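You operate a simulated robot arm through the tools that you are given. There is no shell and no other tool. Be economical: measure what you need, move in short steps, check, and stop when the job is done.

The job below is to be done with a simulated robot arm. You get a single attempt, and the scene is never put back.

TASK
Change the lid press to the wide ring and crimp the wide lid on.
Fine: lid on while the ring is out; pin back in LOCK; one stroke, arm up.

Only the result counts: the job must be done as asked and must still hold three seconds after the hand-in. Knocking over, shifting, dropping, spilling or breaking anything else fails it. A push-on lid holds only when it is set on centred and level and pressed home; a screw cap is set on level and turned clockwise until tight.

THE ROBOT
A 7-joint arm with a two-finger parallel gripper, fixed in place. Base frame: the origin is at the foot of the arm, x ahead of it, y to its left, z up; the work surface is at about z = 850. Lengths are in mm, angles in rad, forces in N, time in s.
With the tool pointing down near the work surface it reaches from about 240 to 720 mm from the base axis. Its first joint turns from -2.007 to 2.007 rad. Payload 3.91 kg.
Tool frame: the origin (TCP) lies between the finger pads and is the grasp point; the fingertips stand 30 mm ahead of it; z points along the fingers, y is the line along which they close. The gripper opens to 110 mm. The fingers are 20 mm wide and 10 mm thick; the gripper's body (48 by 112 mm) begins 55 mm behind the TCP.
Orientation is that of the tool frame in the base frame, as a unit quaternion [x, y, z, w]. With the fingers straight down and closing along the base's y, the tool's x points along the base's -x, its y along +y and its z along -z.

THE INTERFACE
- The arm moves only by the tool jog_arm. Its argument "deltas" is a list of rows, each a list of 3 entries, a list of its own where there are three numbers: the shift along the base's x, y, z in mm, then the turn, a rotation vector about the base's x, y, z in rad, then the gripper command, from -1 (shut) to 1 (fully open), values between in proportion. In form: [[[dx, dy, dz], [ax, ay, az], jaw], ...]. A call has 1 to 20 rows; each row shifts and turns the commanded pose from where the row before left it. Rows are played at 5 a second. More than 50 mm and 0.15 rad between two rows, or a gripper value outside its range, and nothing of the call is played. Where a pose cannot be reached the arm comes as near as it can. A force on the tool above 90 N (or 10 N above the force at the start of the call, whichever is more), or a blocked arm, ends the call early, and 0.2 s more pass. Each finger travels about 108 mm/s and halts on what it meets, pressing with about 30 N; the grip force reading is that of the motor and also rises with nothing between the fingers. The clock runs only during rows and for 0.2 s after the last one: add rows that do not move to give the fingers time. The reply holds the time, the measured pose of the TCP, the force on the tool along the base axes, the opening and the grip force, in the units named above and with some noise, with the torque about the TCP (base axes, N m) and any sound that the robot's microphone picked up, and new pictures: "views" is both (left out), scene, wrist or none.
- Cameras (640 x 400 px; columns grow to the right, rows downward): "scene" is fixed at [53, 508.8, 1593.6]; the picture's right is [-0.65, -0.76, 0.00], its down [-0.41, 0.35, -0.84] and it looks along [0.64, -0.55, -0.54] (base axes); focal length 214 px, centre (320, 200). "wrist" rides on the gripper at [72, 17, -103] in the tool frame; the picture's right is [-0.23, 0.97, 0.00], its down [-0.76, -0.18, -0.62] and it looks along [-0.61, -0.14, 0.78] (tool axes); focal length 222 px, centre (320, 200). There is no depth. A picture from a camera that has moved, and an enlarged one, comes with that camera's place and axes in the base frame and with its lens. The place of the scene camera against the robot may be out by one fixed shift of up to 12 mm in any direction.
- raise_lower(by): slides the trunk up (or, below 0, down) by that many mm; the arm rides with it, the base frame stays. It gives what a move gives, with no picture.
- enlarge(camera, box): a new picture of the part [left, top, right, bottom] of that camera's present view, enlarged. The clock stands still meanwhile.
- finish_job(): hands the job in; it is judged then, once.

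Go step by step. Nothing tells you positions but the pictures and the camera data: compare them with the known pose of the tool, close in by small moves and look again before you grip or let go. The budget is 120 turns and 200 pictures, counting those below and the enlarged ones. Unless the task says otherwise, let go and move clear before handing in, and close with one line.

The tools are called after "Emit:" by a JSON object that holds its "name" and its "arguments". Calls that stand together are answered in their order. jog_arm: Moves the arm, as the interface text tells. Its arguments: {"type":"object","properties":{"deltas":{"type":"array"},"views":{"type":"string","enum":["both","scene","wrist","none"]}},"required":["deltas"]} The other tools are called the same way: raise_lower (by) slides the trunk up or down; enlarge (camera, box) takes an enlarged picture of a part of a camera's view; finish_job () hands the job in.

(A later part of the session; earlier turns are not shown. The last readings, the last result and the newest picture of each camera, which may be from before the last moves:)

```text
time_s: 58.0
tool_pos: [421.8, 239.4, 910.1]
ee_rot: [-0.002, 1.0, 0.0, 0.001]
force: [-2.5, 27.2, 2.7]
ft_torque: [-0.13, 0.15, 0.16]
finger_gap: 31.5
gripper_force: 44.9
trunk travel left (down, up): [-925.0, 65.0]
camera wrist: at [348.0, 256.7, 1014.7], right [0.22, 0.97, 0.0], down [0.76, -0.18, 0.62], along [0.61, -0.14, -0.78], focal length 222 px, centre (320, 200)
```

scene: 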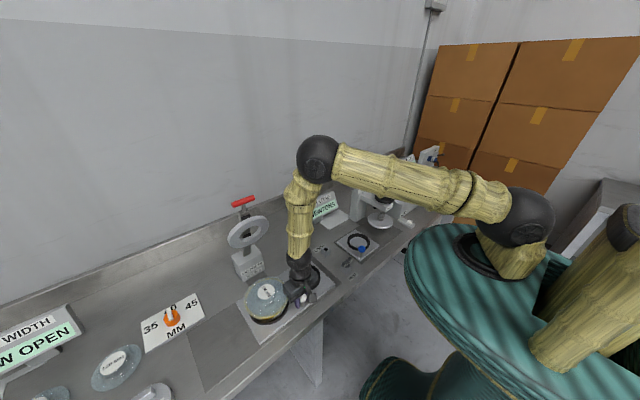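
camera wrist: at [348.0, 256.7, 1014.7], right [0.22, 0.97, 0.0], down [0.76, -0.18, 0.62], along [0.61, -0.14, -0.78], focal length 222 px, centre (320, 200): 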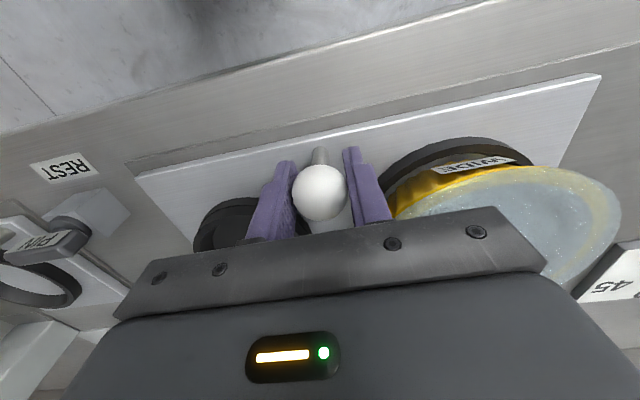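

The slide is against its stop (27 N), with the wide nest in front of the press. I unload, release, rise, and return to the pin.

Emit:
{"name": "jog_arm", "arguments": {"deltas": [[[0, 2.5, 0], [0, 0, 0], -1], [[0, 0, 0], [0, 0, 0], -0.3], [[0, 0, 0], [0, 0, 0], 0], [[0, 0, 0], [0, 0, 0], 0], [[0, 0, 30], [0, 0, 0], 0], [[0, 0, 35], [0, 0, 0], 0], [[0, 0, 35], [0, 0, 0], 0], [[3, -20, 0], [0, 0, -0.1428], 0], [[3, -20, 0], [0, 0, -0.1428], 0], [[3, -20, 0], [0, 0, -0.1428], 0], [[2, -20, 0], [0, 0, -0.1428], 0], [[0, -20, 0], [0, 0, -0.1428], 0], [[0, -20, 0], [0, 0, -0.1428], 0], [[0, -20, 0], [0, 0, -0.1428], 0], [[0, -20, 0], [0, 0, -0.1428], 0], [[0, -20, 0], [0, 0, -0.1428], 0], [[0, -20, 0], [0, 0, -0.1428], 0], [[0, -14.5, 0], [0, 0, -0.1428], 0], [[0, 0, 0], [0, 0, 0], 0]], "views": "both"}}

Emit:
{"name": "enlarge", "arguments": {"camera": "scene", "box": [220, 190, 340, 350]}}

```text
time_s: 62.0
tool_pos: [433.5, 25.5, 1011.1]
ee_rot: [0.707, 0.707, 0.0, 0.0]
force: [0.1, -0.1, -0.4]
ft_torque: [0.01, 0.0, -0.03]
finger_gap: 54.7
gripper_force: 0.0
trunk travel left (down, up): [-925.0, 65.0]
camera wrist: at [449.1, 98.3, 1115.2], right [0.97, -0.23, 0.0], down [-0.18, -0.76, 0.62], along [-0.14, -0.61, -0.78], focal length 222 px, centre (320, 200)
```

scene: 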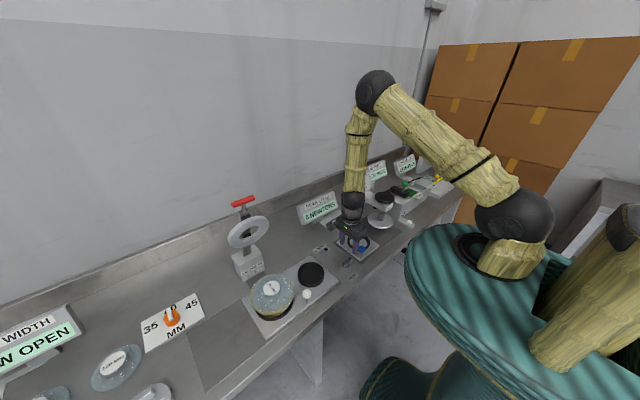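
wrist: 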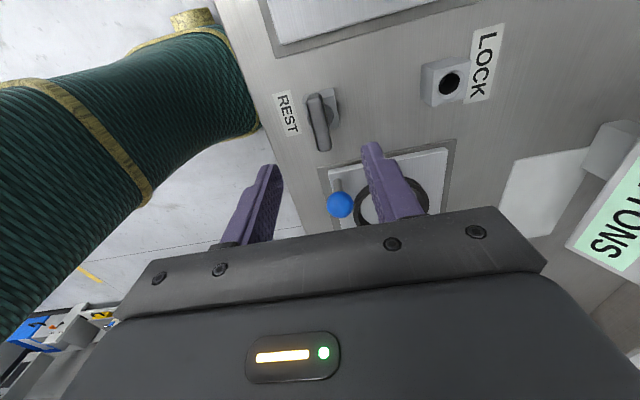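

```text
2.50 times, centred on (280, 270) of scene
camera zoom: at [53.0, 508.8, 1593.6], right [-0.65, -0.76, 0.0], down [-0.41, 0.35, -0.84], along [0.64, -0.55, -0.54], focal length 536 px, centre (420, 25)
```

zoom: 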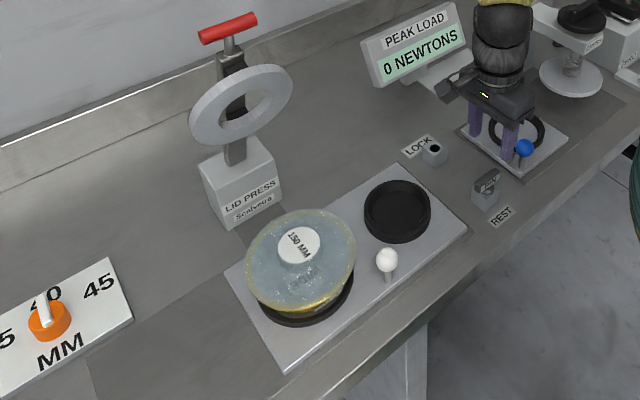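

The slide is home with the lid in place. I go down onto the pin at REST and grip its bar.

Emit:
{"name": "jog_arm", "arguments": {"deltas": [[[0, 0, -30], [0, 0, 0], 0], [[0, 0, -30], [0, 0, 0], 0], [[0, 0, -20], [0, 0, 0], 0], [[0, 0, -9.5], [0, 0, 0], 0], [[0, 0, 0], [0, 0, 0], 0], [[0, 0, 0], [0, 0, 0], -0.5], [[0, 0, 0], [0, 0, 0], -1], [[0, 0, 0], [0, 0, 0], -1], [[0, 0, 0], [0, 0, 0], -1]], "views": "wrist"}}

```text
time_s: 64.0
tool_pos: [432.5, 25.0, 921.1]
ee_rot: [0.707, 0.707, 0.0, 0.0]
force: [0.5, 0.7, 0.1]
ft_torque: [0.0, -0.01, -0.01]
finger_gap: 13.5
gripper_force: 29.7
trunk travel left (down, up): [-925.0, 65.0]
camera wrist: at [448.9, 98.2, 1025.5], right [0.97, -0.23, 0.0], down [-0.18, -0.76, 0.62], along [-0.14, -0.61, -0.78], focal length 222 px, centre (320, 200)
```

wrist: 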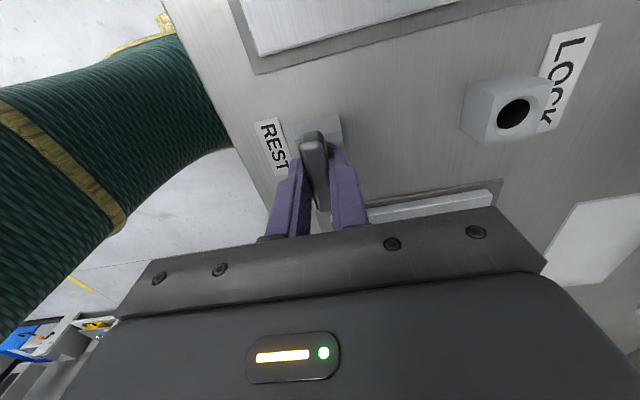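

Gripped. I lift and carry it (+124.4, 0) to LOCK, stopping just above the hole to check.

Emit:
{"name": "jog_arm", "arguments": {"deltas": [[[0, 0, 8], [0, 0, 0], -1], [[0, 0, 15], [0, 0, 0], -1], [[0, 0, 25], [0, 0, 0], -1], [[0, 0, 12], [0, 0, 0], -1], [[41.4, 0, 0], [0, 0, 0], -1], [[41.5, 0, 0], [0, 0, 0], -1], [[41.5, 0, 0], [0, 0, 0], -1], [[0, 0, -20], [0, 0, 0], -1], [[0, 0, 0], [0, 0, 0], -1], [[0, 0, 0], [0, 0, 0], -1]], "views": "none"}}

Emit:
{"name": "enlarge", "arguments": {"camera": "wrist", "box": [290, 80, 370, 160]}}

Emit:
{"name": "enlarge", "arguments": {"camera": "scene", "box": [315, 230, 355, 265]}}

```text
time_s: 66.2
tool_pos: [557.9, 23.5, 962.3]
ee_rot: [0.706, 0.708, 0.001, 0.0]
force: [-0.2, -0.2, -1.6]
ft_torque: [0.04, -0.05, -0.02]
finger_gap: 13.6
gripper_force: 30.5
trunk travel left (down, up): [-925.0, 65.0]
```

```text
5.00 times, centred on (330, 120) of wrist
camera zoom: at [574.5, 96.6, 1065.6], right [0.97, -0.23, 0.0], down [-0.18, -0.76, 0.62], along [-0.14, -0.61, -0.78], focal length 1111 px, centre (270, 600)
```

zoom: 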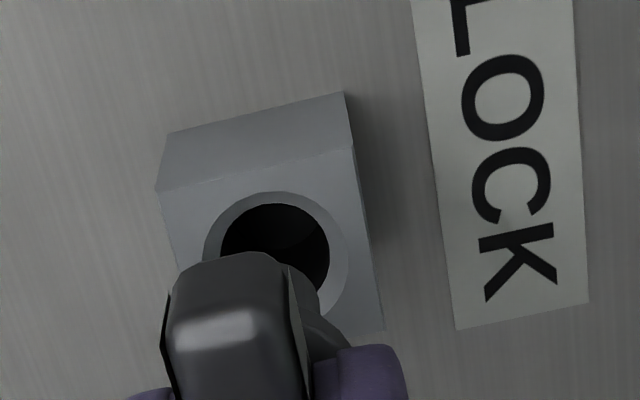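

```text
11.43 times, centred on (335, 248) of scene
camera zoom: at [53.0, 508.8, 1593.6], right [-0.65, -0.76, 0.0], down [-0.41, 0.35, -0.84], along [0.64, -0.55, -0.54], focal length 2451 px, centre (149, -343)
```

zoom: 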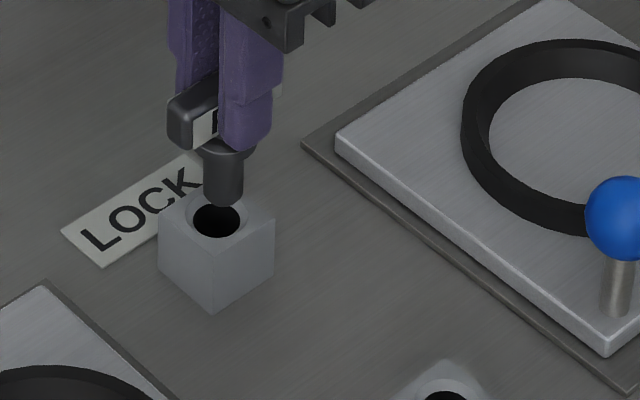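

Emit:
{"name": "jog_arm", "arguments": {"deltas": [[[-0.4, 1.5, 0], [0, 0, 0], -1], [[0, 0, -6], [0, 0, 0], -1], [[0, 0, 0], [0, 0, 0], -1]], "views": "none"}}

Emit:
{"name": "enlarge", "arguments": {"camera": "wrist", "box": [290, 80, 370, 160]}}

Emit:
{"name": "enlarge", "arguments": {"camera": "scene", "box": [315, 230, 355, 265]}}

```text
time_s: 67.0
tool_pos: [557.0, 25.0, 954.2]
ee_rot: [0.706, 0.708, 0.0, 0.0]
force: [0.3, -1.2, -1.3]
ft_torque: [0.04, 0.03, -0.04]
finger_gap: 13.4
gripper_force: 30.1
trunk travel left (down, up): [-925.0, 65.0]
```

```text
5.00 times, centred on (330, 120) of wrist
camera zoom: at [573.3, 98.1, 1059.6], right [0.97, -0.23, 0.0], down [-0.18, -0.76, 0.62], along [-0.14, -0.61, -0.78], focal length 1111 px, centre (270, 600)
```

zoom: 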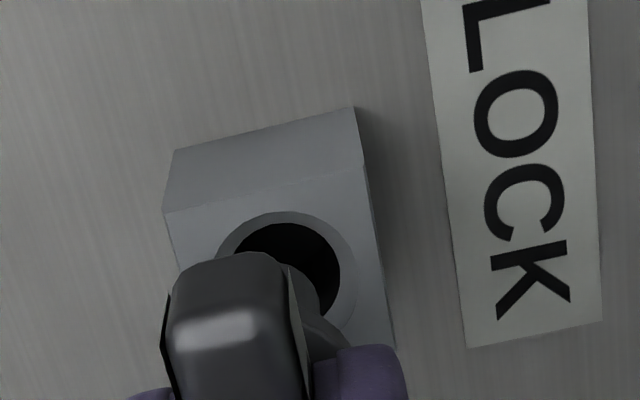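

```text
11.43 times, centred on (335, 248) of scene
camera zoom: at [53.0, 508.8, 1593.6], right [-0.65, -0.76, 0.0], down [-0.41, 0.35, -0.84], along [0.64, -0.55, -0.54], focal length 2451 px, centre (149, -343)
```

zoom: 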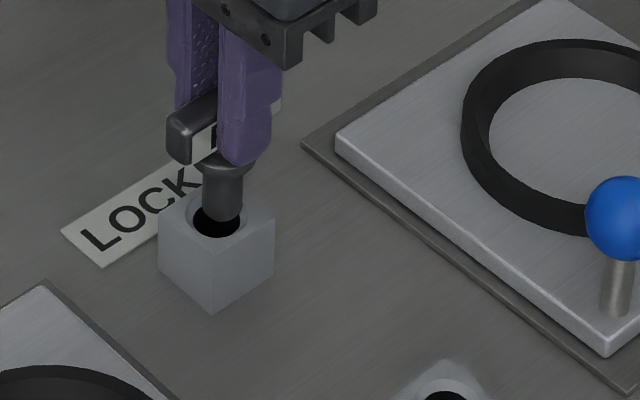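

Emit:
{"name": "jog_arm", "arguments": {"deltas": [[[1.0, 0.2, 0], [0, 0, 0], -1], [[0, 0, -4], [0, 0, 0], -1], [[0, 0, -3], [0, 0, 0], -1], [[0, 0, -2], [0, 0, 0], -1], [[0, 0, 0], [0, 0, 0], -1]], "views": "none"}}

Emit:
{"name": "enlarge", "arguments": {"camera": "scene", "box": [315, 230, 355, 265]}}

```text
time_s: 68.2
tool_pos: [558.5, 25.6, 945.4]
ee_rot: [0.707, 0.707, 0.0, 0.0]
force: [0.2, -0.2, -1.1]
ft_torque: [-0.01, -0.03, -0.01]
finger_gap: 13.8
gripper_force: 30.2
trunk travel left (down, up): [-925.0, 65.0]
```

```text
11.43 times, centred on (335, 248) of scene
camera zoom: at [53.0, 508.8, 1593.6], right [-0.65, -0.76, 0.0], down [-0.41, 0.35, -0.84], along [0.64, -0.55, -0.54], focal length 2451 px, centre (149, -343)
```

zoom: 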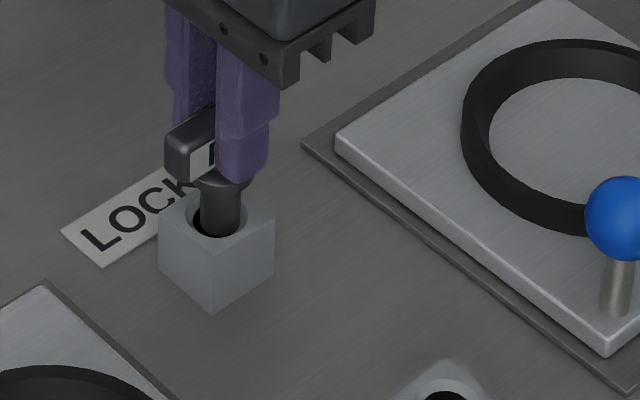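

Emit:
{"name": "jog_arm", "arguments": {"deltas": [[[0, 0, -3], [0, 0, 0], -1], [[0, 0, -3], [0, 0, 0], -1], [[0, 0, -3], [0, 0, 0], -1], [[0, 0, 0], [0, 0, 0], -1]], "views": "none"}}

```text
time_s: 69.2
tool_pos: [558.6, 26.4, 937.1]
ee_rot: [0.707, 0.707, 0.001, 0.0]
force: [2.1, 0.1, -2.0]
ft_torque: [0.02, -0.14, 0.01]
finger_gap: 13.3
gripper_force: 29.5
trunk travel left (down, up): [-925.0, 65.0]
```

Emit:
{"name": "jog_arm", "arguments": {"deltas": [[[0.3, 0, -4], [0, 0, 0], -1], [[0, 0, -4], [0, 0, 0], -1], [[0, 0, -4], [0, 0, 0], -1], [[0, 0, -3], [0, 0, 0], -1], [[0, 0, 0], [0, 0, 0], -1]], "views": "none"}}

Emit:
{"name": "enlarge", "arguments": {"camera": "scene", "box": [315, 230, 355, 265]}}

```text
time_s: 70.4
tool_pos: [558.3, 25.1, 921.3]
ee_rot: [0.707, 0.707, 0.0, 0.001]
force: [1.6, -1.5, -2.6]
ft_torque: [0.01, -0.05, 0.0]
finger_gap: 13.5
gripper_force: 30.0
trunk travel left (down, up): [-925.0, 65.0]
```

```text
11.43 times, centred on (335, 248) of scene
camera zoom: at [53.0, 508.8, 1593.6], right [-0.65, -0.76, 0.0], down [-0.41, 0.35, -0.84], along [0.64, -0.55, -0.54], focal length 2451 px, centre (149, -343)
```

zoom: 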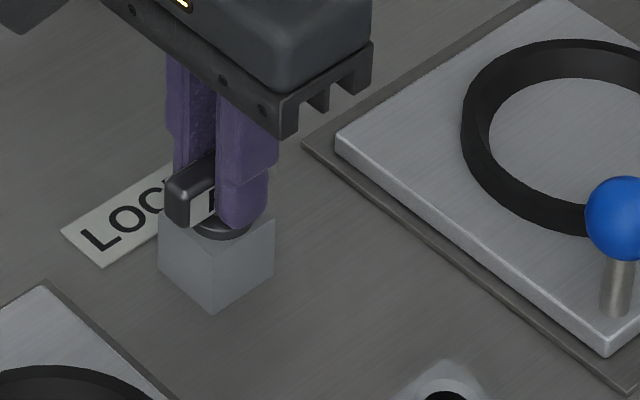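

Emit:
{"name": "jog_arm", "arguments": {"deltas": [[[0, 0, -1], [0, 0, 0], -1], [[0, 0, -1], [0, 0, 0], -1], [[0, 0, -1], [0, 0, 0], -1], [[0, 0, 0], [0, 0, 0], -1]], "views": "none"}}

```text
time_s: 71.4
tool_pos: [558.8, 25.0, 920.7]
ee_rot: [0.707, 0.707, 0.001, 0.001]
force: [1.4, -0.3, 19.1]
ft_torque: [-0.01, 0.0, -0.01]
finger_gap: 13.7
gripper_force: 29.8
trunk travel left (down, up): [-925.0, 65.0]
```

The pin is seated back in LOCK (19 N at the same height as before). I release, rise, back off and climb above the press handle, which I take to be at about (581, 331, 1258) with its bar along y.

Emit:
{"name": "jog_arm", "arguments": {"deltas": [[[0, 0, 2], [0, 0, 0], -1], [[0, 0, 0], [0, 0, 0], -0.4], [[0, 0, 0], [0, 0, 0], 0], [[0, 0, 0], [0, 0, 0], 0], [[0, 0, 30], [0, 0, 0], 0], [[0, 0, 45], [0, 0, 0], 0], [[-30, 0, 38], [0, 0, 0], 0], [[-30, 0, 38], [0, 0, 0], 0], [[-30, 0, 38], [0, 0, 0], 0], [[-30, 0, 38], [0, 0, 0], 0], [[-30, 0, 38], [0, 0, 0], 0], [[0, 0, 45], [0, 0, 0], 0], [[0, 0, 45], [0, 0, 0], 0], [[0, 0, 45], [0, 0, 0], 0], [[0, 0, 45], [0, 0, 0], 0], [[0, 0, 0], [0, 0, 0], 0]], "views": "scene"}}

Emit:
{"name": "enlarge", "arguments": {"camera": "scene", "box": [220, 180, 370, 340]}}

```text
time_s: 74.8
tool_pos: [408.3, 25.4, 1366.5]
ee_rot: [0.707, 0.707, 0.0, 0.001]
force: [0.2, -0.3, 0.2]
ft_torque: [-0.01, 0.03, 0.0]
finger_gap: 54.9
gripper_force: 0.1
trunk travel left (down, up): [-925.0, 65.0]
```

scene: 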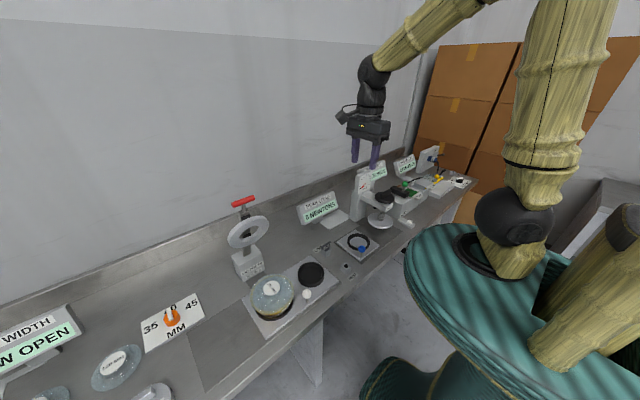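

```text
2.50 times, centred on (295, 260) of scene
camera zoom: at [53.0, 508.8, 1593.6], right [-0.65, -0.76, 0.0], down [-0.41, 0.35, -0.84], along [0.64, -0.55, -0.54], focal length 536 px, centre (382, 50)
```

zoom: 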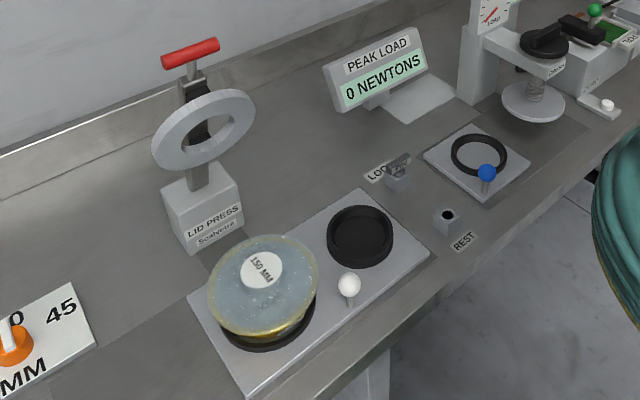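

Emit:
{"name": "jog_arm", "arguments": {"deltas": [[[8, 41, 0], [0, 0, 0], 0], [[8, 41, 0], [0, 0, 0], 0], [[8, 41, 0], [0, 0, 0], 0], [[8, 41, 0], [0, 0, 0], 0], [[8, 41, 0], [0, 0, 0], 0], [[8, 41, 0], [0, 0, 0], 0], [[8, 41, 0], [0, 0, 0], 0], [[8, 39, 0], [0, 0, 0], 0], [[0, 0, 0], [0, 0, 0], 0]], "views": "both"}}

Emit:
{"name": "enlarge", "arguments": {"camera": "wrist", "box": [300, 40, 560, 240]}}

```text
time_s: 76.8
tool_pos: [473.2, 350.5, 1366.0]
ee_rot: [0.707, 0.707, 0.0, 0.0]
force: [-0.3, -0.3, -0.4]
ft_torque: [0.0, -0.04, -0.04]
finger_gap: 55.0
gripper_force: 0.0
trunk travel left (down, up): [-925.0, 65.0]
camera wrist: at [488.4, 422.7, 1470.9], right [0.97, -0.23, 0.0], down [-0.18, -0.76, 0.62], along [-0.14, -0.61, -0.78], focal length 222 px, centre (320, 200)
```

scene: 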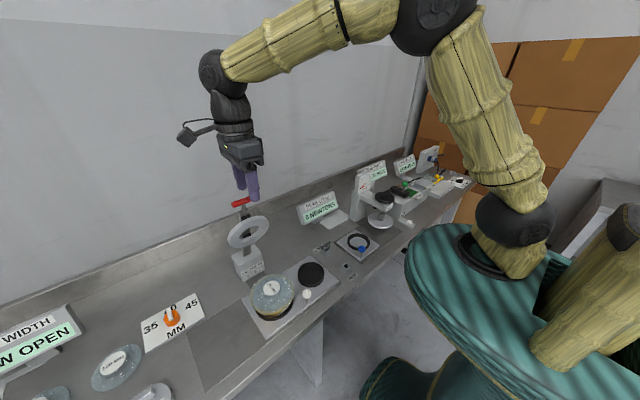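
wrist: 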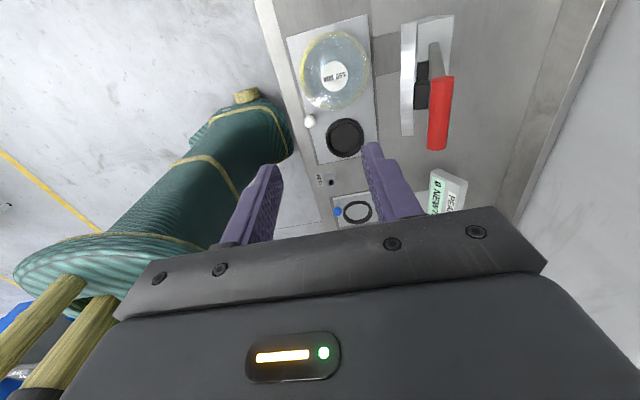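

```text
2.00 times, centred on (430, 140) of wrist
camera zoom: at [488.4, 422.7, 1470.9], right [0.97, -0.23, 0.0], down [-0.18, -0.76, 0.62], along [-0.14, -0.61, -0.78], focal length 444 px, centre (100, 320)
```

zoom: 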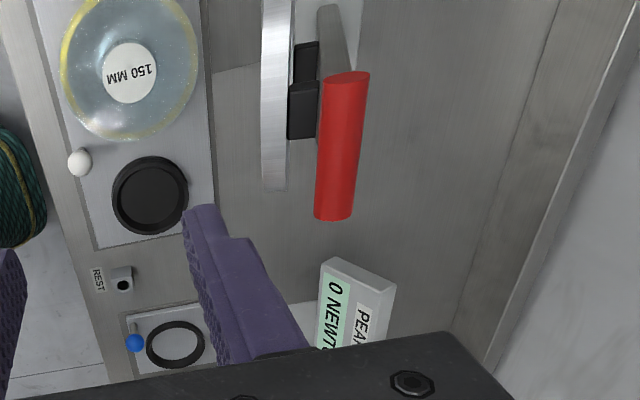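

The handle bar spans y 297–360 at about (584, ·, 1254). I come over its +y half (clear of the neck) and descend, with a look before gripping.

Emit:
{"name": "jog_arm", "arguments": {"deltas": [[[37, -0.5, 0], [0, 0, 0], 0], [[37, -0.5, 0], [0, 0, 0], 0], [[37, -1, 0], [0, 0, 0], 0], [[0, 0, -25], [0, 0, 0], 0], [[0, 0, -25], [0, 0, 0], 0], [[0, 0, -10], [0, 0, 0], 0], [[0, 0, 0], [0, 0, 0], 0], [[0, 0, 0], [0, 0, 0], 0]], "views": "both"}}

Emit:
{"name": "enlarge", "arguments": {"camera": "wrist", "box": [220, 60, 420, 230]}}

Emit:
{"name": "enlarge", "arguments": {"camera": "scene", "box": [200, 150, 290, 290]}}

```text
time_s: 78.6
tool_pos: [584.4, 350.8, 1304.9]
ee_rot: [0.706, 0.708, 0.0, 0.0]
force: [0.0, 0.5, 0.3]
ft_torque: [0.01, 0.03, -0.04]
finger_gap: 55.1
gripper_force: 0.0
trunk travel left (down, up): [-925.0, 65.0]
camera wrist: at [599.6, 423.3, 1409.1], right [0.97, -0.23, 0.0], down [-0.18, -0.76, 0.62], along [-0.14, -0.61, -0.78], focal length 222 px, centre (320, 200)
```

scene: 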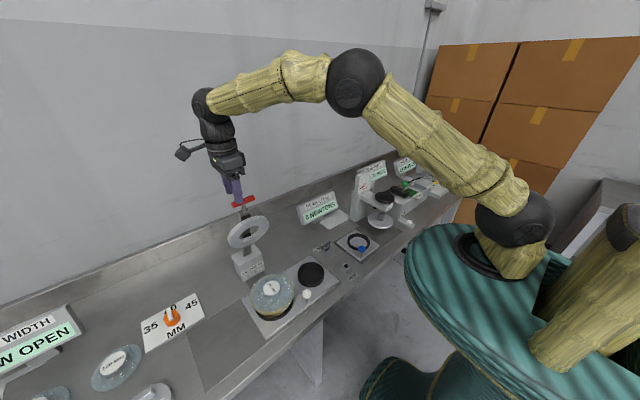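
wrist: 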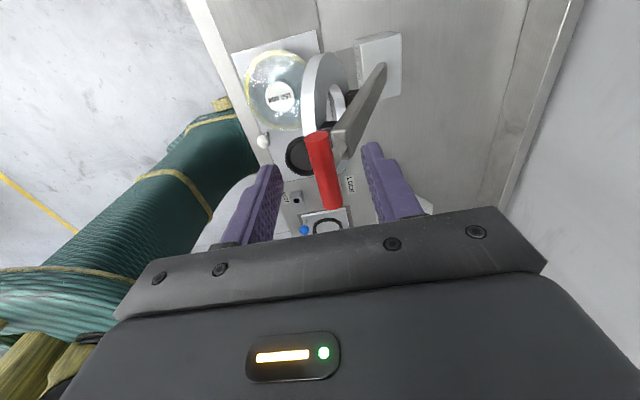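

```text
2.35 times, centred on (320, 145) of wrist
camera zoom: at [599.6, 423.3, 1409.1], right [0.97, -0.23, 0.0], down [-0.18, -0.76, 0.62], along [-0.14, -0.61, -0.78], focal length 523 px, centre (320, 329)
```

zoom: 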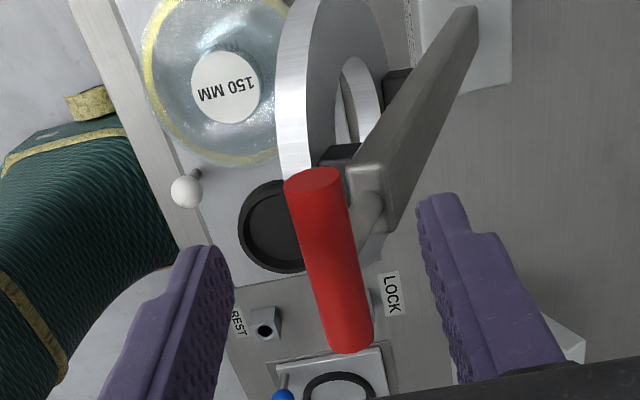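

```text
2.86 times, centred on (245, 220) of scene
camera zoom: at [53.0, 508.8, 1593.6], right [-0.65, -0.76, 0.0], down [-0.41, 0.35, -0.84], along [0.64, -0.55, -0.54], focal length 613 px, centre (534, 143)
```

zoom: 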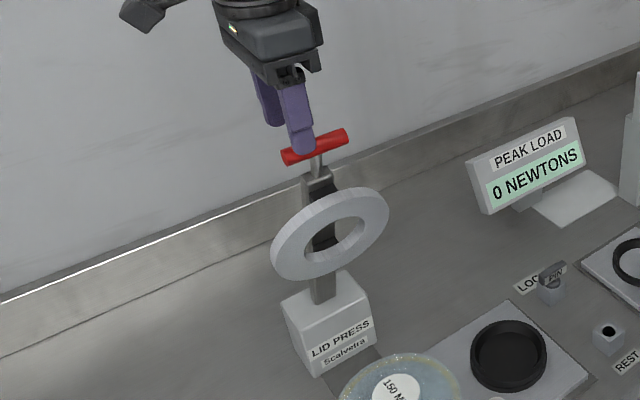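

The handle centre is at about (582, 329, 1252). I adjust, descend to z 1264 and close.

Emit:
{"name": "jog_arm", "arguments": {"deltas": [[[-2, -2, -15], [0, 0, 0], 0], [[0, 0, -15], [0, 0, 0], 0], [[0, 0, -11], [0, 0, 0], 0], [[0, 0, 0], [0, 0, 0], 0], [[0, 0, 0], [0, 0, 0], -0.4], [[0, 0, 0], [0, 0, 0], -1], [[0, 0, 0], [0, 0, 0], -1], [[0, 0, 0], [0, 0, 0], -1]], "views": "wrist"}}

Emit:
{"name": "enlarge", "arguments": {"camera": "scene", "box": [200, 150, 290, 290]}}

```text
time_s: 80.4
tool_pos: [583.1, 349.5, 1265.9]
ee_rot: [0.706, 0.708, 0.0, 0.0]
force: [-0.7, -0.7, -1.6]
ft_torque: [0.15, 0.08, -0.02]
finger_gap: 17.4
gripper_force: 45.2
trunk travel left (down, up): [-925.0, 65.0]
camera wrist: at [597.7, 420.5, 1369.4], right [0.97, -0.23, 0.0], down [-0.18, -0.76, 0.62], along [-0.14, -0.61, -0.78], focal length 222 px, centre (320, 200)
```

wrist: 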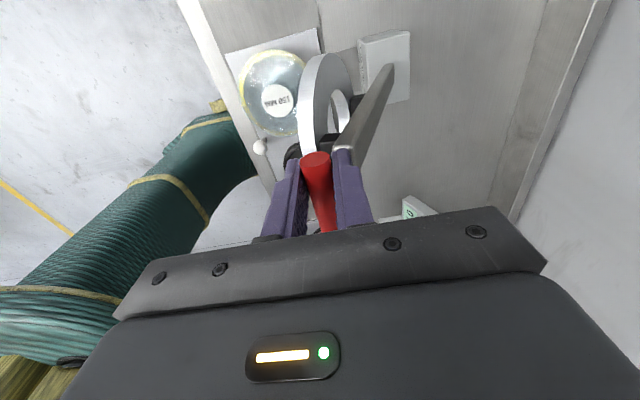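

```text
2.86 times, centred on (245, 220) of scene
camera zoom: at [53.0, 508.8, 1593.6], right [-0.65, -0.76, 0.0], down [-0.41, 0.35, -0.84], along [0.64, -0.55, -0.54], focal length 613 px, centre (534, 143)
```

zoom: 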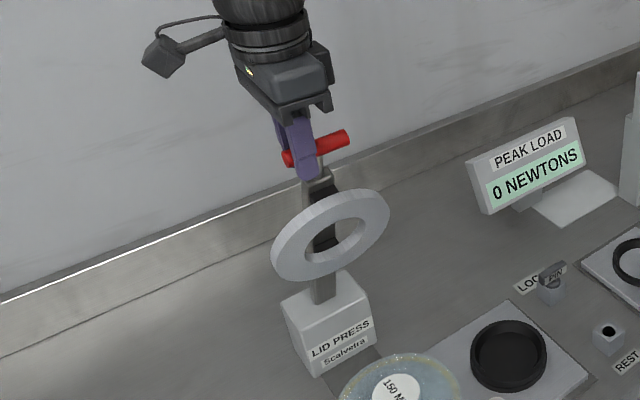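

The handle is gripped. I begin to follow the arc (toward -x and down) with a short segment to find the true hinge.

Emit:
{"name": "jog_arm", "arguments": {"deltas": [[[-4.5, 0, -2.0], [0, 0, 0], -1], [[-4.5, 0, -2.1], [0, 0, 0], -1], [[-4.5, 0, -2.2], [0, 0, 0], -1], [[-4.5, 0, -2.3], [0, 0, 0], -1], [[-4.4, 0, -2.3], [0, 0, 0], -1], [[-4.4, 0, -2.4], [0, 0, 0], -1], [[-4.3, 0, -2.5], [0, 0, 0], -1], [[-4.3, 0, -2.5], [0, 0, 0], -1], [[0, 0, 0], [0, 0, 0], -1]], "views": "wrist"}}

```text
time_s: 82.4
tool_pos: [544.4, 348.0, 1248.5]
ee_rot: [0.706, 0.708, 0.001, -0.001]
force: [-3.7, 3.8, 7.5]
ft_torque: [0.87, -0.12, -0.05]
finger_gap: 17.4
gripper_force: 45.1
trunk travel left (down, up): [-925.0, 65.0]
camera wrist: at [560.1, 420.3, 1351.6], right [0.97, -0.23, 0.0], down [-0.18, -0.76, 0.62], along [-0.14, -0.61, -0.78], focal length 222 px, centre (320, 200)
```

wrist: 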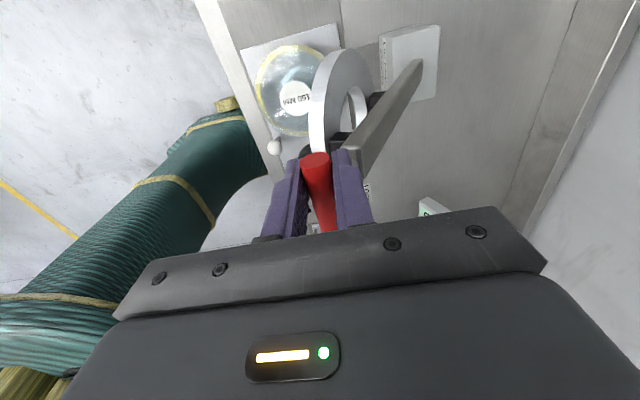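

Emit:
{"name": "jog_arm", "arguments": {"deltas": [[[-4.9, 0, -2.2], [0, 0, 0], -1], [[-4.9, 0, -2.6], [0, 0, 0], -1], [[-4.8, 0, -2.8], [0, 0, 0], -1], [[-4.8, 0, -3.0], [0, 0, 0], -1], [[-4.8, 0, -3.1], [0, 0, 0], -1], [[-4.7, 0, -3.2], [0, 0, 0], -1], [[-4.7, 0, -3.4], [0, 0, 0], -1], [[-4.6, 0, -3.5], [0, 0, 0], -1], [[-4.6, 0, -3.6], [0, 0, 0], -1], [[-4.6, 0, -3.7], [0, 0, 0], -1], [[-4.5, 0, -3.8], [0, 0, 0], -1], [[-4.5, 0, -3.9], [0, 0, 0], -1], [[0, 0, 0], [0, 0, 0], -1]], "views": "none"}}

Emit:
{"name": "enlarge", "arguments": {"camera": "scene", "box": [200, 150, 300, 300]}}

```text
time_s: 85.2
tool_pos: [488.4, 347.0, 1208.3]
ee_rot: [0.707, 0.708, 0.0, 0.001]
force: [-0.4, -0.7, -0.2]
ft_torque: [0.31, -0.2, -0.07]
finger_gap: 17.8
gripper_force: 45.3
trunk travel left (down, up): [-925.0, 65.0]
```

```text
2.67 times, centred on (250, 225) of scene
camera zoom: at [53.0, 508.8, 1593.6], right [-0.65, -0.76, 0.0], down [-0.41, 0.35, -0.84], along [0.64, -0.55, -0.54], focal length 572 px, centre (507, 133)
```

zoom: 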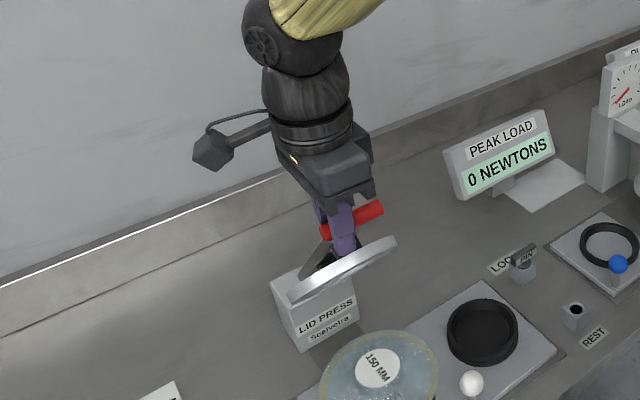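

Forces are near zero, so the arc model fits. I continue.

Emit:
{"name": "jog_arm", "arguments": {"deltas": [[[-4.7, 0, -4.2], [0, 0, 0], -1], [[-4.6, 0, -4.3], [0, 0, 0], -1], [[-4.55, 0, -4.35], [0, 0, 0], -1], [[-4.5, 0, -4.4], [0, 0, 0], -1], [[-4.4, 0, -4.5], [0, 0, 0], -1], [[-4.3, 0, -4.6], [0, 0, 0], -1], [[-4.2, 0, -4.7], [0, 0, 0], -1], [[-4.1, 0, -4.75], [0, 0, 0], -1], [[-4.0, 0, -4.8], [0, 0, 0], -1], [[-3.95, 0, -4.9], [0, 0, 0], -1], [[-3.9, 0, -5.0], [0, 0, 0], -1], [[-3.8, 0, -5.0], [0, 0, 0], -1], [[-3.7, 0, -5.1], [0, 0, 0], -1], [[-3.6, 0, -5.2], [0, 0, 0], -1], [[-3.5, 0, -5.2], [0, 0, 0], -1], [[-3.4, 0, -5.3], [0, 0, 0], -1], [[0, 0, 0], [0, 0, 0], -1]], "views": "none"}}

Emit:
{"name": "enlarge", "arguments": {"camera": "scene", "box": [200, 170, 320, 330]}}

```text
time_s: 88.8
tool_pos: [424.3, 347.0, 1131.9]
ee_rot: [0.707, 0.707, 0.0, 0.0]
force: [1.0, 2.9, 0.0]
ft_torque: [0.64, -0.19, 0.14]
finger_gap: 17.8
gripper_force: 45.2
trunk travel left (down, up): [-925.0, 65.0]
```

```text
2.50 times, centred on (260, 250) of scene
camera zoom: at [53.0, 508.8, 1593.6], right [-0.65, -0.76, 0.0], down [-0.41, 0.35, -0.84], along [0.64, -0.55, -0.54], focal length 536 px, centre (470, 75)
```

zoom: 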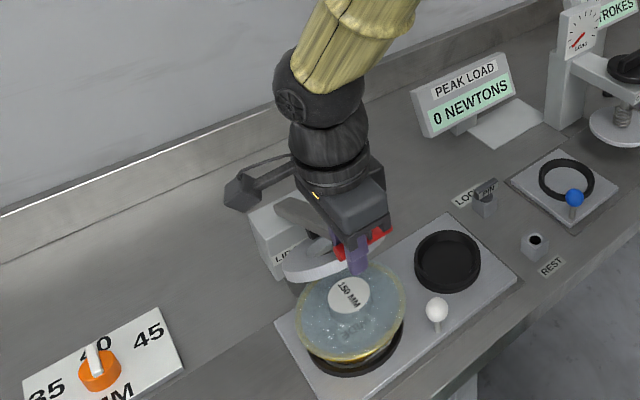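

Emit:
{"name": "jog_arm", "arguments": {"deltas": [[[-3.3, 0, -5.4], [0, 0, 0], -1], [[-3.2, 0, -5.4], [0, 0, 0], -1], [[-3.1, 0, -5.5], [0, 0, 0], -1], [[-3.0, 0, -5.5], [0, 0, 0], -1], [[-2.9, 0, -5.6], [0, 0, 0], -1], [[-2.8, 0, -5.6], [0, 0, 0], -1], [[-2.7, 0, -5.7], [0, 0, 0], -1], [[-2.6, 0, -5.7], [0, 0, 0], -1], [[-2.45, 0, -5.8], [0, 0, 0], -1], [[-2.35, 0, -5.8], [0, 0, 0], -1], [[-2.25, 0, -5.9], [0, 0, 0], -1], [[-2.1, 0, -5.9], [0, 0, 0], -1], [[0, 0, 0], [0, 0, 0], -1]], "views": "none"}}

Emit:
{"name": "enlarge", "arguments": {"camera": "scene", "box": [220, 200, 320, 330]}}

```text
time_s: 91.6
tool_pos: [393.5, 347.1, 1062.2]
ee_rot: [0.707, 0.707, 0.0, 0.0]
force: [10.9, 4.2, -5.2]
ft_torque: [0.23, -0.25, 0.07]
finger_gap: 17.6
gripper_force: 44.9
trunk travel left (down, up): [-925.0, 65.0]
```

```text
3.08 times, centred on (270, 265) of scene
camera zoom: at [53.0, 508.8, 1593.6], right [-0.65, -0.76, 0.0], down [-0.41, 0.35, -0.84], along [0.64, -0.55, -0.54], focal length 660 px, centre (474, 0)
```

zoom: 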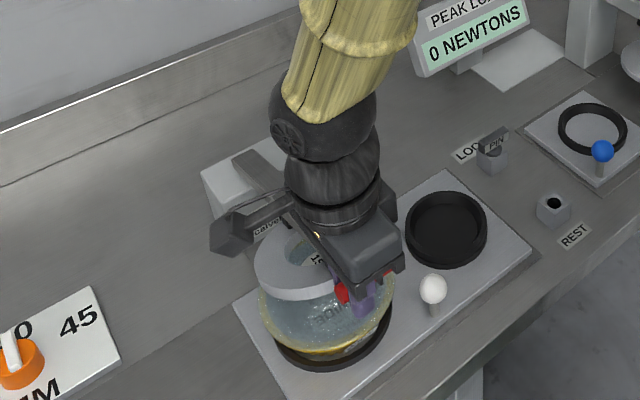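

Still tracking well (refined hinge x ≈ 696). I continue to just above lid contact with a small x correction.

Emit:
{"name": "jog_arm", "arguments": {"deltas": [[[0.3, 0, -4.2], [0, 0, 0], -1], [[-1.2, 0, -4.2], [0, 0, 0], -1], [[-1.1, 0, -4.2], [0, 0, 0], -1], [[-1.1, 0, -4.3], [0, 0, 0], -1], [[-1.0, 0, -4.3], [0, 0, 0], -1], [[-0.95, 0, -4.3], [0, 0, 0], -1], [[-0.9, 0, -4.3], [0, 0, 0], -1], [[0, 0, 0], [0, 0, 0], -1]], "views": "none"}}

Emit:
{"name": "enlarge", "arguments": {"camera": "scene", "box": [220, 200, 320, 330]}}

```text
time_s: 93.4
tool_pos: [385.8, 347.0, 1033.4]
ee_rot: [0.706, 0.708, -0.001, -0.001]
force: [2.3, -0.7, -1.7]
ft_torque: [0.06, -0.11, -0.05]
finger_gap: 17.3
gripper_force: 45.2
trunk travel left (down, up): [-925.0, 65.0]
```

```text
3.08 times, centred on (270, 265) of scene
camera zoom: at [53.0, 508.8, 1593.6], right [-0.65, -0.76, 0.0], down [-0.41, 0.35, -0.84], along [0.64, -0.55, -0.54], focal length 660 px, centre (474, 0)
```

zoom: 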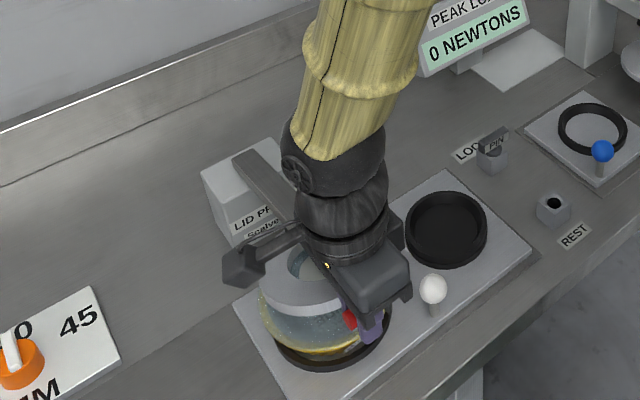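

Emit:
{"name": "jog_arm", "arguments": {"deltas": [[[-0.6, 0, -3], [0, 0, 0], -1], [[-0.6, 0, -3], [0, 0, 0], -1], [[-0.5, 0, -3], [0, 0, 0], -1], [[-0.5, 0, -3], [0, 0, 0], -1], [[-0.5, 0, -3], [0, 0, 0], -1], [[-0.4, 0, -3], [0, 0, 0], -1], [[0, 0, 0], [0, 0, 0], -1]], "views": "none"}}

Emit:
{"name": "enlarge", "arguments": {"camera": "scene", "box": [220, 200, 320, 330]}}

```text
time_s: 95.0
tool_pos: [381.8, 346.8, 1016.0]
ee_rot: [0.707, 0.707, 0.0, 0.0]
force: [-0.1, -0.8, -2.1]
ft_torque: [0.17, -0.14, -0.03]
finger_gap: 17.5
gripper_force: 45.1
trunk travel left (down, up): [-925.0, 65.0]
```

```text
3.08 times, centred on (270, 265) of scene
camera zoom: at [53.0, 508.8, 1593.6], right [-0.65, -0.76, 0.0], down [-0.41, 0.35, -0.84], along [0.64, -0.55, -0.54], focal length 660 px, centre (474, 0)
```

zoom: 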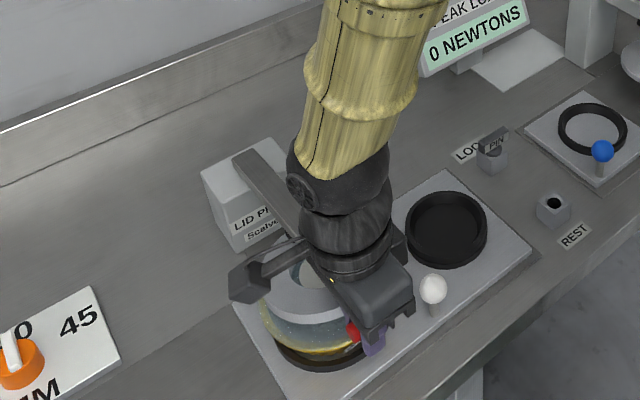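

Still free. I go on slowly toward contact.

Emit:
{"name": "jog_arm", "arguments": {"deltas": [[[-0.4, 0, -3], [0, 0, 0], -1], [[-0.4, 0, -3], [0, 0, 0], -1], [[-0.3, 0, -3], [0, 0, 0], -1], [[-0.3, 0, -3], [0, 0, 0], -1], [[-0.3, 0, -3], [0, 0, 0], -1], [[0, 0, 0], [0, 0, 0], -1]], "views": "none"}}

Emit:
{"name": "enlarge", "arguments": {"camera": "scene", "box": [220, 200, 320, 330]}}

```text
time_s: 96.4
tool_pos: [380.1, 346.5, 1001.8]
ee_rot: [0.707, 0.707, 0.0, 0.0]
force: [3.5, 4.4, -1.3]
ft_torque: [0.75, -0.16, 0.02]
finger_gap: 17.5
gripper_force: 45.6
trunk travel left (down, up): [-925.0, 65.0]
```

```text
3.08 times, centred on (270, 265) of scene
camera zoom: at [53.0, 508.8, 1593.6], right [-0.65, -0.76, 0.0], down [-0.41, 0.35, -0.84], along [0.64, -0.55, -0.54], focal length 660 px, centre (474, 0)
```

zoom: 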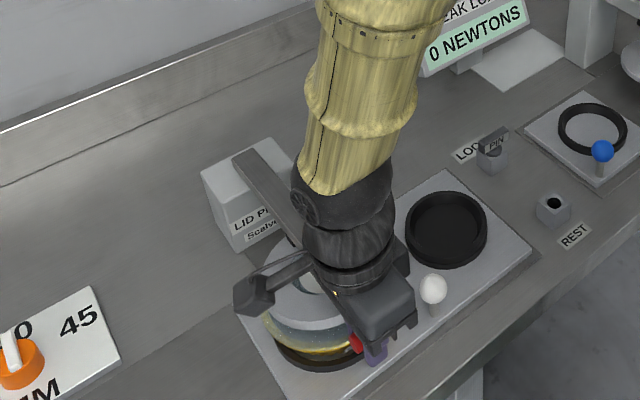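

Emit:
{"name": "jog_arm", "arguments": {"deltas": [[[0, 0, -2.5], [0, 0, 0], -1], [[0, 0, -2.5], [0, 0, 0], -1], [[-0.2, 0, -2.5], [0, 0, 0], -1], [[-0.2, 0, -2.5], [0, 0, 0], -1], [[0, 0, 0], [0, 0, 0], -1]], "views": "none"}}

```text
time_s: 97.6
tool_pos: [381.1, 347.7, 991.2]
ee_rot: [0.707, 0.707, 0.0, 0.001]
force: [1.4, 1.1, -1.5]
ft_torque: [-0.02, -0.09, 0.02]
finger_gap: 17.7
gripper_force: 45.1
trunk travel left (down, up): [-925.0, 65.0]
```

Emit:
{"name": "jog_arm", "arguments": {"deltas": [[[0, 0, -2.5], [0, 0, 0], -1], [[-0.1, 0, -2.5], [0, 0, 0], -1], [[0, 0, -2.5], [0, 0, 0], -1], [[0, 0, -2.5], [0, 0, 0], -1], [[0, 0, 0], [0, 0, 0], -1]], "views": "none"}}

Emit:
{"name": "enlarge", "arguments": {"camera": "scene", "box": [220, 200, 380, 340]}}

```text
time_s: 98.8
tool_pos: [379.6, 347.5, 981.6]
ee_rot: [0.707, 0.708, 0.0, 0.0]
force: [1.5, 0.8, -1.5]
ft_torque: [0.53, -0.12, 0.01]
finger_gap: 17.5
gripper_force: 45.2
trunk travel left (down, up): [-925.0, 65.0]
```

```text
2.86 times, centred on (300, 270) of scene
camera zoom: at [53.0, 508.8, 1593.6], right [-0.65, -0.76, 0.0], down [-0.41, 0.35, -0.84], along [0.64, -0.55, -0.54], focal length 613 px, centre (377, 0)
```

zoom: 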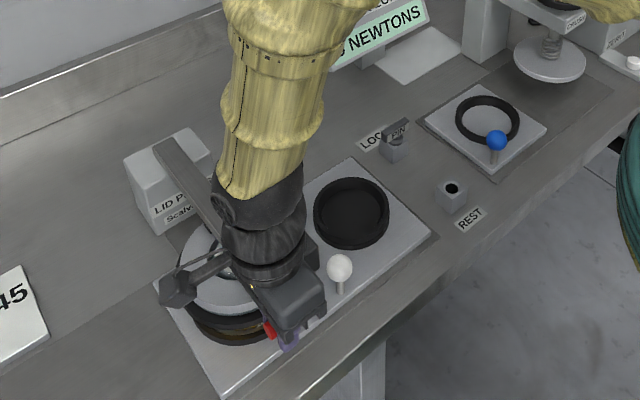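

Emit:
{"name": "jog_arm", "arguments": {"deltas": [[[0, 0, -2], [0, 0, 0], -1], [[0, 0, -2], [0, 0, 0], -1], [[0, 0, -2], [0, 0, 0], -1], [[0, 0, 0], [0, 0, 0], -1]], "views": "none"}}

```text
time_s: 99.8
tool_pos: [380.1, 347.3, 973.8]
ee_rot: [0.707, 0.707, 0.0, 0.0]
force: [0.3, 1.0, -0.9]
ft_torque: [0.13, -0.06, 0.01]
finger_gap: 17.6
gripper_force: 44.3
trunk travel left (down, up): [-925.0, 65.0]
```

Emit:
{"name": "jog_arm", "arguments": {"deltas": [[[0, 0, -2], [0, 0, 0], -1], [[0, 0, -2], [0, 0, 0], -1], [[0, 0, -2], [0, 0, 0], -1], [[0, 0, 0], [0, 0, 0], -1]], "views": "none"}}

Emit:
{"name": "enlarge", "arguments": {"camera": "scene", "box": [240, 250, 310, 330]}}

```text
time_s: 100.8
tool_pos: [379.3, 346.2, 971.6]
ee_rot: [0.707, 0.707, 0.002, 0.001]
force: [0.0, 1.3, 29.3]
ft_torque: [-0.05, 0.01, -0.01]
finger_gap: 17.7
gripper_force: 45.0
trunk travel left (down, up): [-925.0, 65.0]
```

```text
5.00 times, centred on (275, 290) of scene
camera zoom: at [53.0, 508.8, 1593.6], right [-0.65, -0.76, 0.0], down [-0.41, 0.35, -0.84], along [0.64, -0.55, -0.54], focal length 1072 px, centre (545, -250)
```

zoom: 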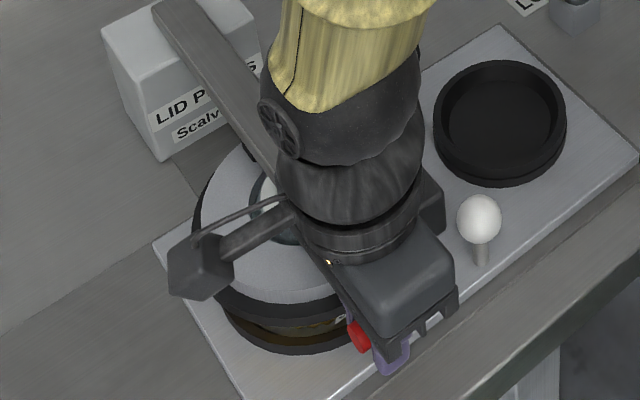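

The ring now bears on the lid (29 N). I press on in the same stroke.

Emit:
{"name": "jog_arm", "arguments": {"deltas": [[[0, 0, -2], [0, 0, 0], -1], [[0, 0, -2], [0, 0, 0], -1], [[0, 0, -2], [0, 0, 0], -1], [[0, 0, -2], [0, 0, 0], -1], [[0, 0, 0], [0, 0, 0], -1]], "views": "none"}}

Emit:
{"name": "enlarge", "arguments": {"camera": "scene", "box": [240, 180, 370, 330]}}

```text
time_s: 102.0
tool_pos: [379.3, 347.3, 961.1]
ee_rot: [0.707, 0.708, 0.002, 0.0]
force: [2.9, 6.0, 26.2]
ft_torque: [0.4, 0.01, 0.01]
finger_gap: 17.7
gripper_force: 45.2
trunk travel left (down, up): [-925.0, 65.0]
```

```text
2.67 times, centred on (305, 255) of scene
camera zoom: at [53.0, 508.8, 1593.6], right [-0.65, -0.76, 0.0], down [-0.41, 0.35, -0.84], along [0.64, -0.55, -0.54], focal length 572 px, centre (360, 53)
```

zoom: 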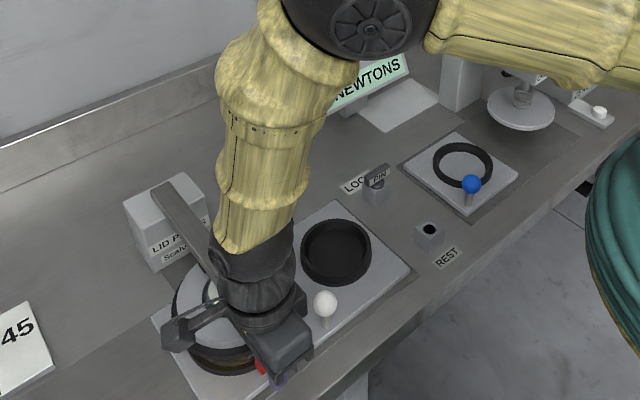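

The lid is going home (10 mm down at 26 N). I press on to a firm stop.

Emit:
{"name": "jog_arm", "arguments": {"deltas": [[[0.1, 0, -2], [0, 0, 0], -1], [[0.1, 0, -2], [0, 0, 0], -1], [[0.2, 0, -2], [0, 0, 0], -1], [[0.2, 0, -2], [0, 0, 0], -1], [[0, 0, 0], [0, 0, 0], -1]], "views": "none"}}

```text
time_s: 103.2
tool_pos: [380.2, 346.9, 953.4]
ee_rot: [0.706, 0.708, 0.0, 0.001]
force: [-0.5, 5.9, 29.7]
ft_torque: [0.07, -0.02, 0.02]
finger_gap: 17.4
gripper_force: 44.6
trunk travel left (down, up): [-925.0, 65.0]
```

Emit:
{"name": "jog_arm", "arguments": {"deltas": [[[0.2, 0, -2], [0, 0, 0], -1], [[0.2, 0, -2], [0, 0, 0], -1], [[0, 0, 0], [0, 0, 0], -1]], "views": "none"}}

Emit:
{"name": "enlarge", "arguments": {"camera": "scene", "box": [240, 250, 310, 330]}}

```text
time_s: 104.0
tool_pos: [380.2, 346.2, 948.7]
ee_rot: [0.706, 0.708, 0.001, 0.001]
force: [-5.8, 3.4, 27.1]
ft_torque: [-0.32, -0.06, 0.03]
finger_gap: 17.4
gripper_force: 44.9
trunk travel left (down, up): [-925.0, 65.0]
```

```text
5.00 times, centred on (275, 290) of scene
camera zoom: at [53.0, 508.8, 1593.6], right [-0.65, -0.76, 0.0], down [-0.41, 0.35, -0.84], along [0.64, -0.55, -0.54], focal length 1072 px, centre (545, -250)
```

zoom: 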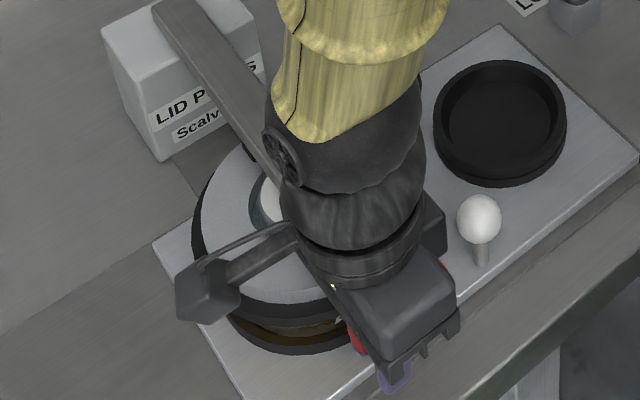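

The force has stayed near 28 N while the handle has hardly moved, so the fingers are slipping down the bar. I keep going until the palm bears on the handle, then push with the palm in the same stroke.

Emit:
{"name": "jog_arm", "arguments": {"deltas": [[[0.2, 0, -4], [0, 0, 0], -1], [[0, 0, -4], [0, 0, 0], -1], [[0, 0, -4], [0, 0, 0], -1], [[0, 0, -4], [0, 0, 0], -1], [[0, 0, 0], [0, 0, 0], -1]], "views": "none"}}

Emit:
{"name": "enlarge", "arguments": {"camera": "scene", "box": [240, 250, 310, 330]}}

Emit:
{"name": "enlarge", "arguments": {"camera": "wrist", "box": [200, 40, 440, 240]}}

```text
time_s: 105.2
tool_pos: [381.0, 347.2, 934.4]
ee_rot: [0.707, 0.707, 0.001, 0.001]
force: [-3.3, 2.8, 29.2]
ft_torque: [-0.01, -0.06, 0.01]
finger_gap: 17.5
gripper_force: 45.4
trunk travel left (down, up): [-925.0, 65.0]
```

```text
5.00 times, centred on (275, 290) of scene
camera zoom: at [53.0, 508.8, 1593.6], right [-0.65, -0.76, 0.0], down [-0.41, 0.35, -0.84], along [0.64, -0.55, -0.54], focal length 1072 px, centre (545, -250)
```

zoom: 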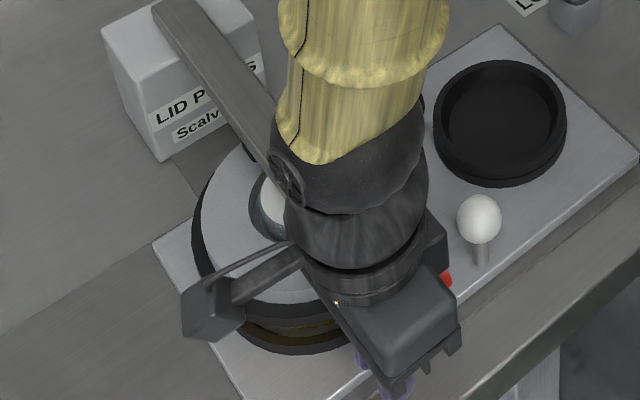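

```text
2.00 times, centred on (320, 140) of wrist
camera zoom: at [395.5, 419.7, 1038.5], right [0.97, -0.23, 0.0], down [-0.18, -0.76, 0.62], along [-0.14, -0.61, -0.78], focal length 444 px, centre (320, 320)
```

zoom: 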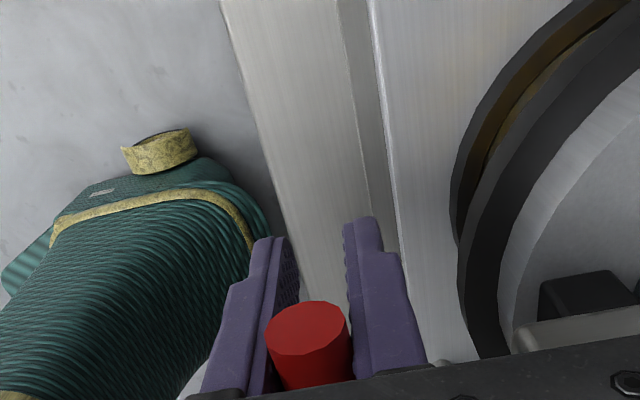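

Confirmed: the bar is near the palm now. I continue to palm contact.

Emit:
{"name": "jog_arm", "arguments": {"deltas": [[[0, 0, -4], [0, 0, 0], -1], [[0, 0, -4], [0, 0, 0], -1], [[0, 0, -4], [0, 0, 0], -1], [[0, 0, -3], [0, 0, 0], -1], [[0, 0, 0], [0, 0, 0], -1]], "views": "none"}}

```text
time_s: 106.4
tool_pos: [380.6, 348.2, 919.6]
ee_rot: [0.707, 0.707, 0.002, 0.0]
force: [-3.0, 2.5, 29.0]
ft_torque: [0.17, -0.09, -0.05]
finger_gap: 17.6
gripper_force: 45.5
trunk travel left (down, up): [-925.0, 65.0]
```

Emit:
{"name": "jog_arm", "arguments": {"deltas": [[[0, 0, -2], [0, 0, 0], -1], [[0, 0, -2], [0, 0, 0], -1], [[0, 0, -2], [0, 0, 0], -1], [[0, 0, -2], [0, 0, 0], -1], [[0, 0, 0], [0, 0, 0], -1]], "views": "none"}}

```text
time_s: 107.7
tool_pos: [380.0, 349.2, 919.7]
ee_rot: [0.706, 0.708, 0.007, 0.0]
force: [-16.9, -13.9, 53.2]
ft_torque: [-1.71, -1.0, -0.12]
finger_gap: 17.6
gripper_force: 45.2
trunk travel left (down, up): [-925.0, 65.0]
stopped in row 5: the force on the tool passed its limit at 90 N (the readings are from after the stop); the commanded pose is now the measured one
```

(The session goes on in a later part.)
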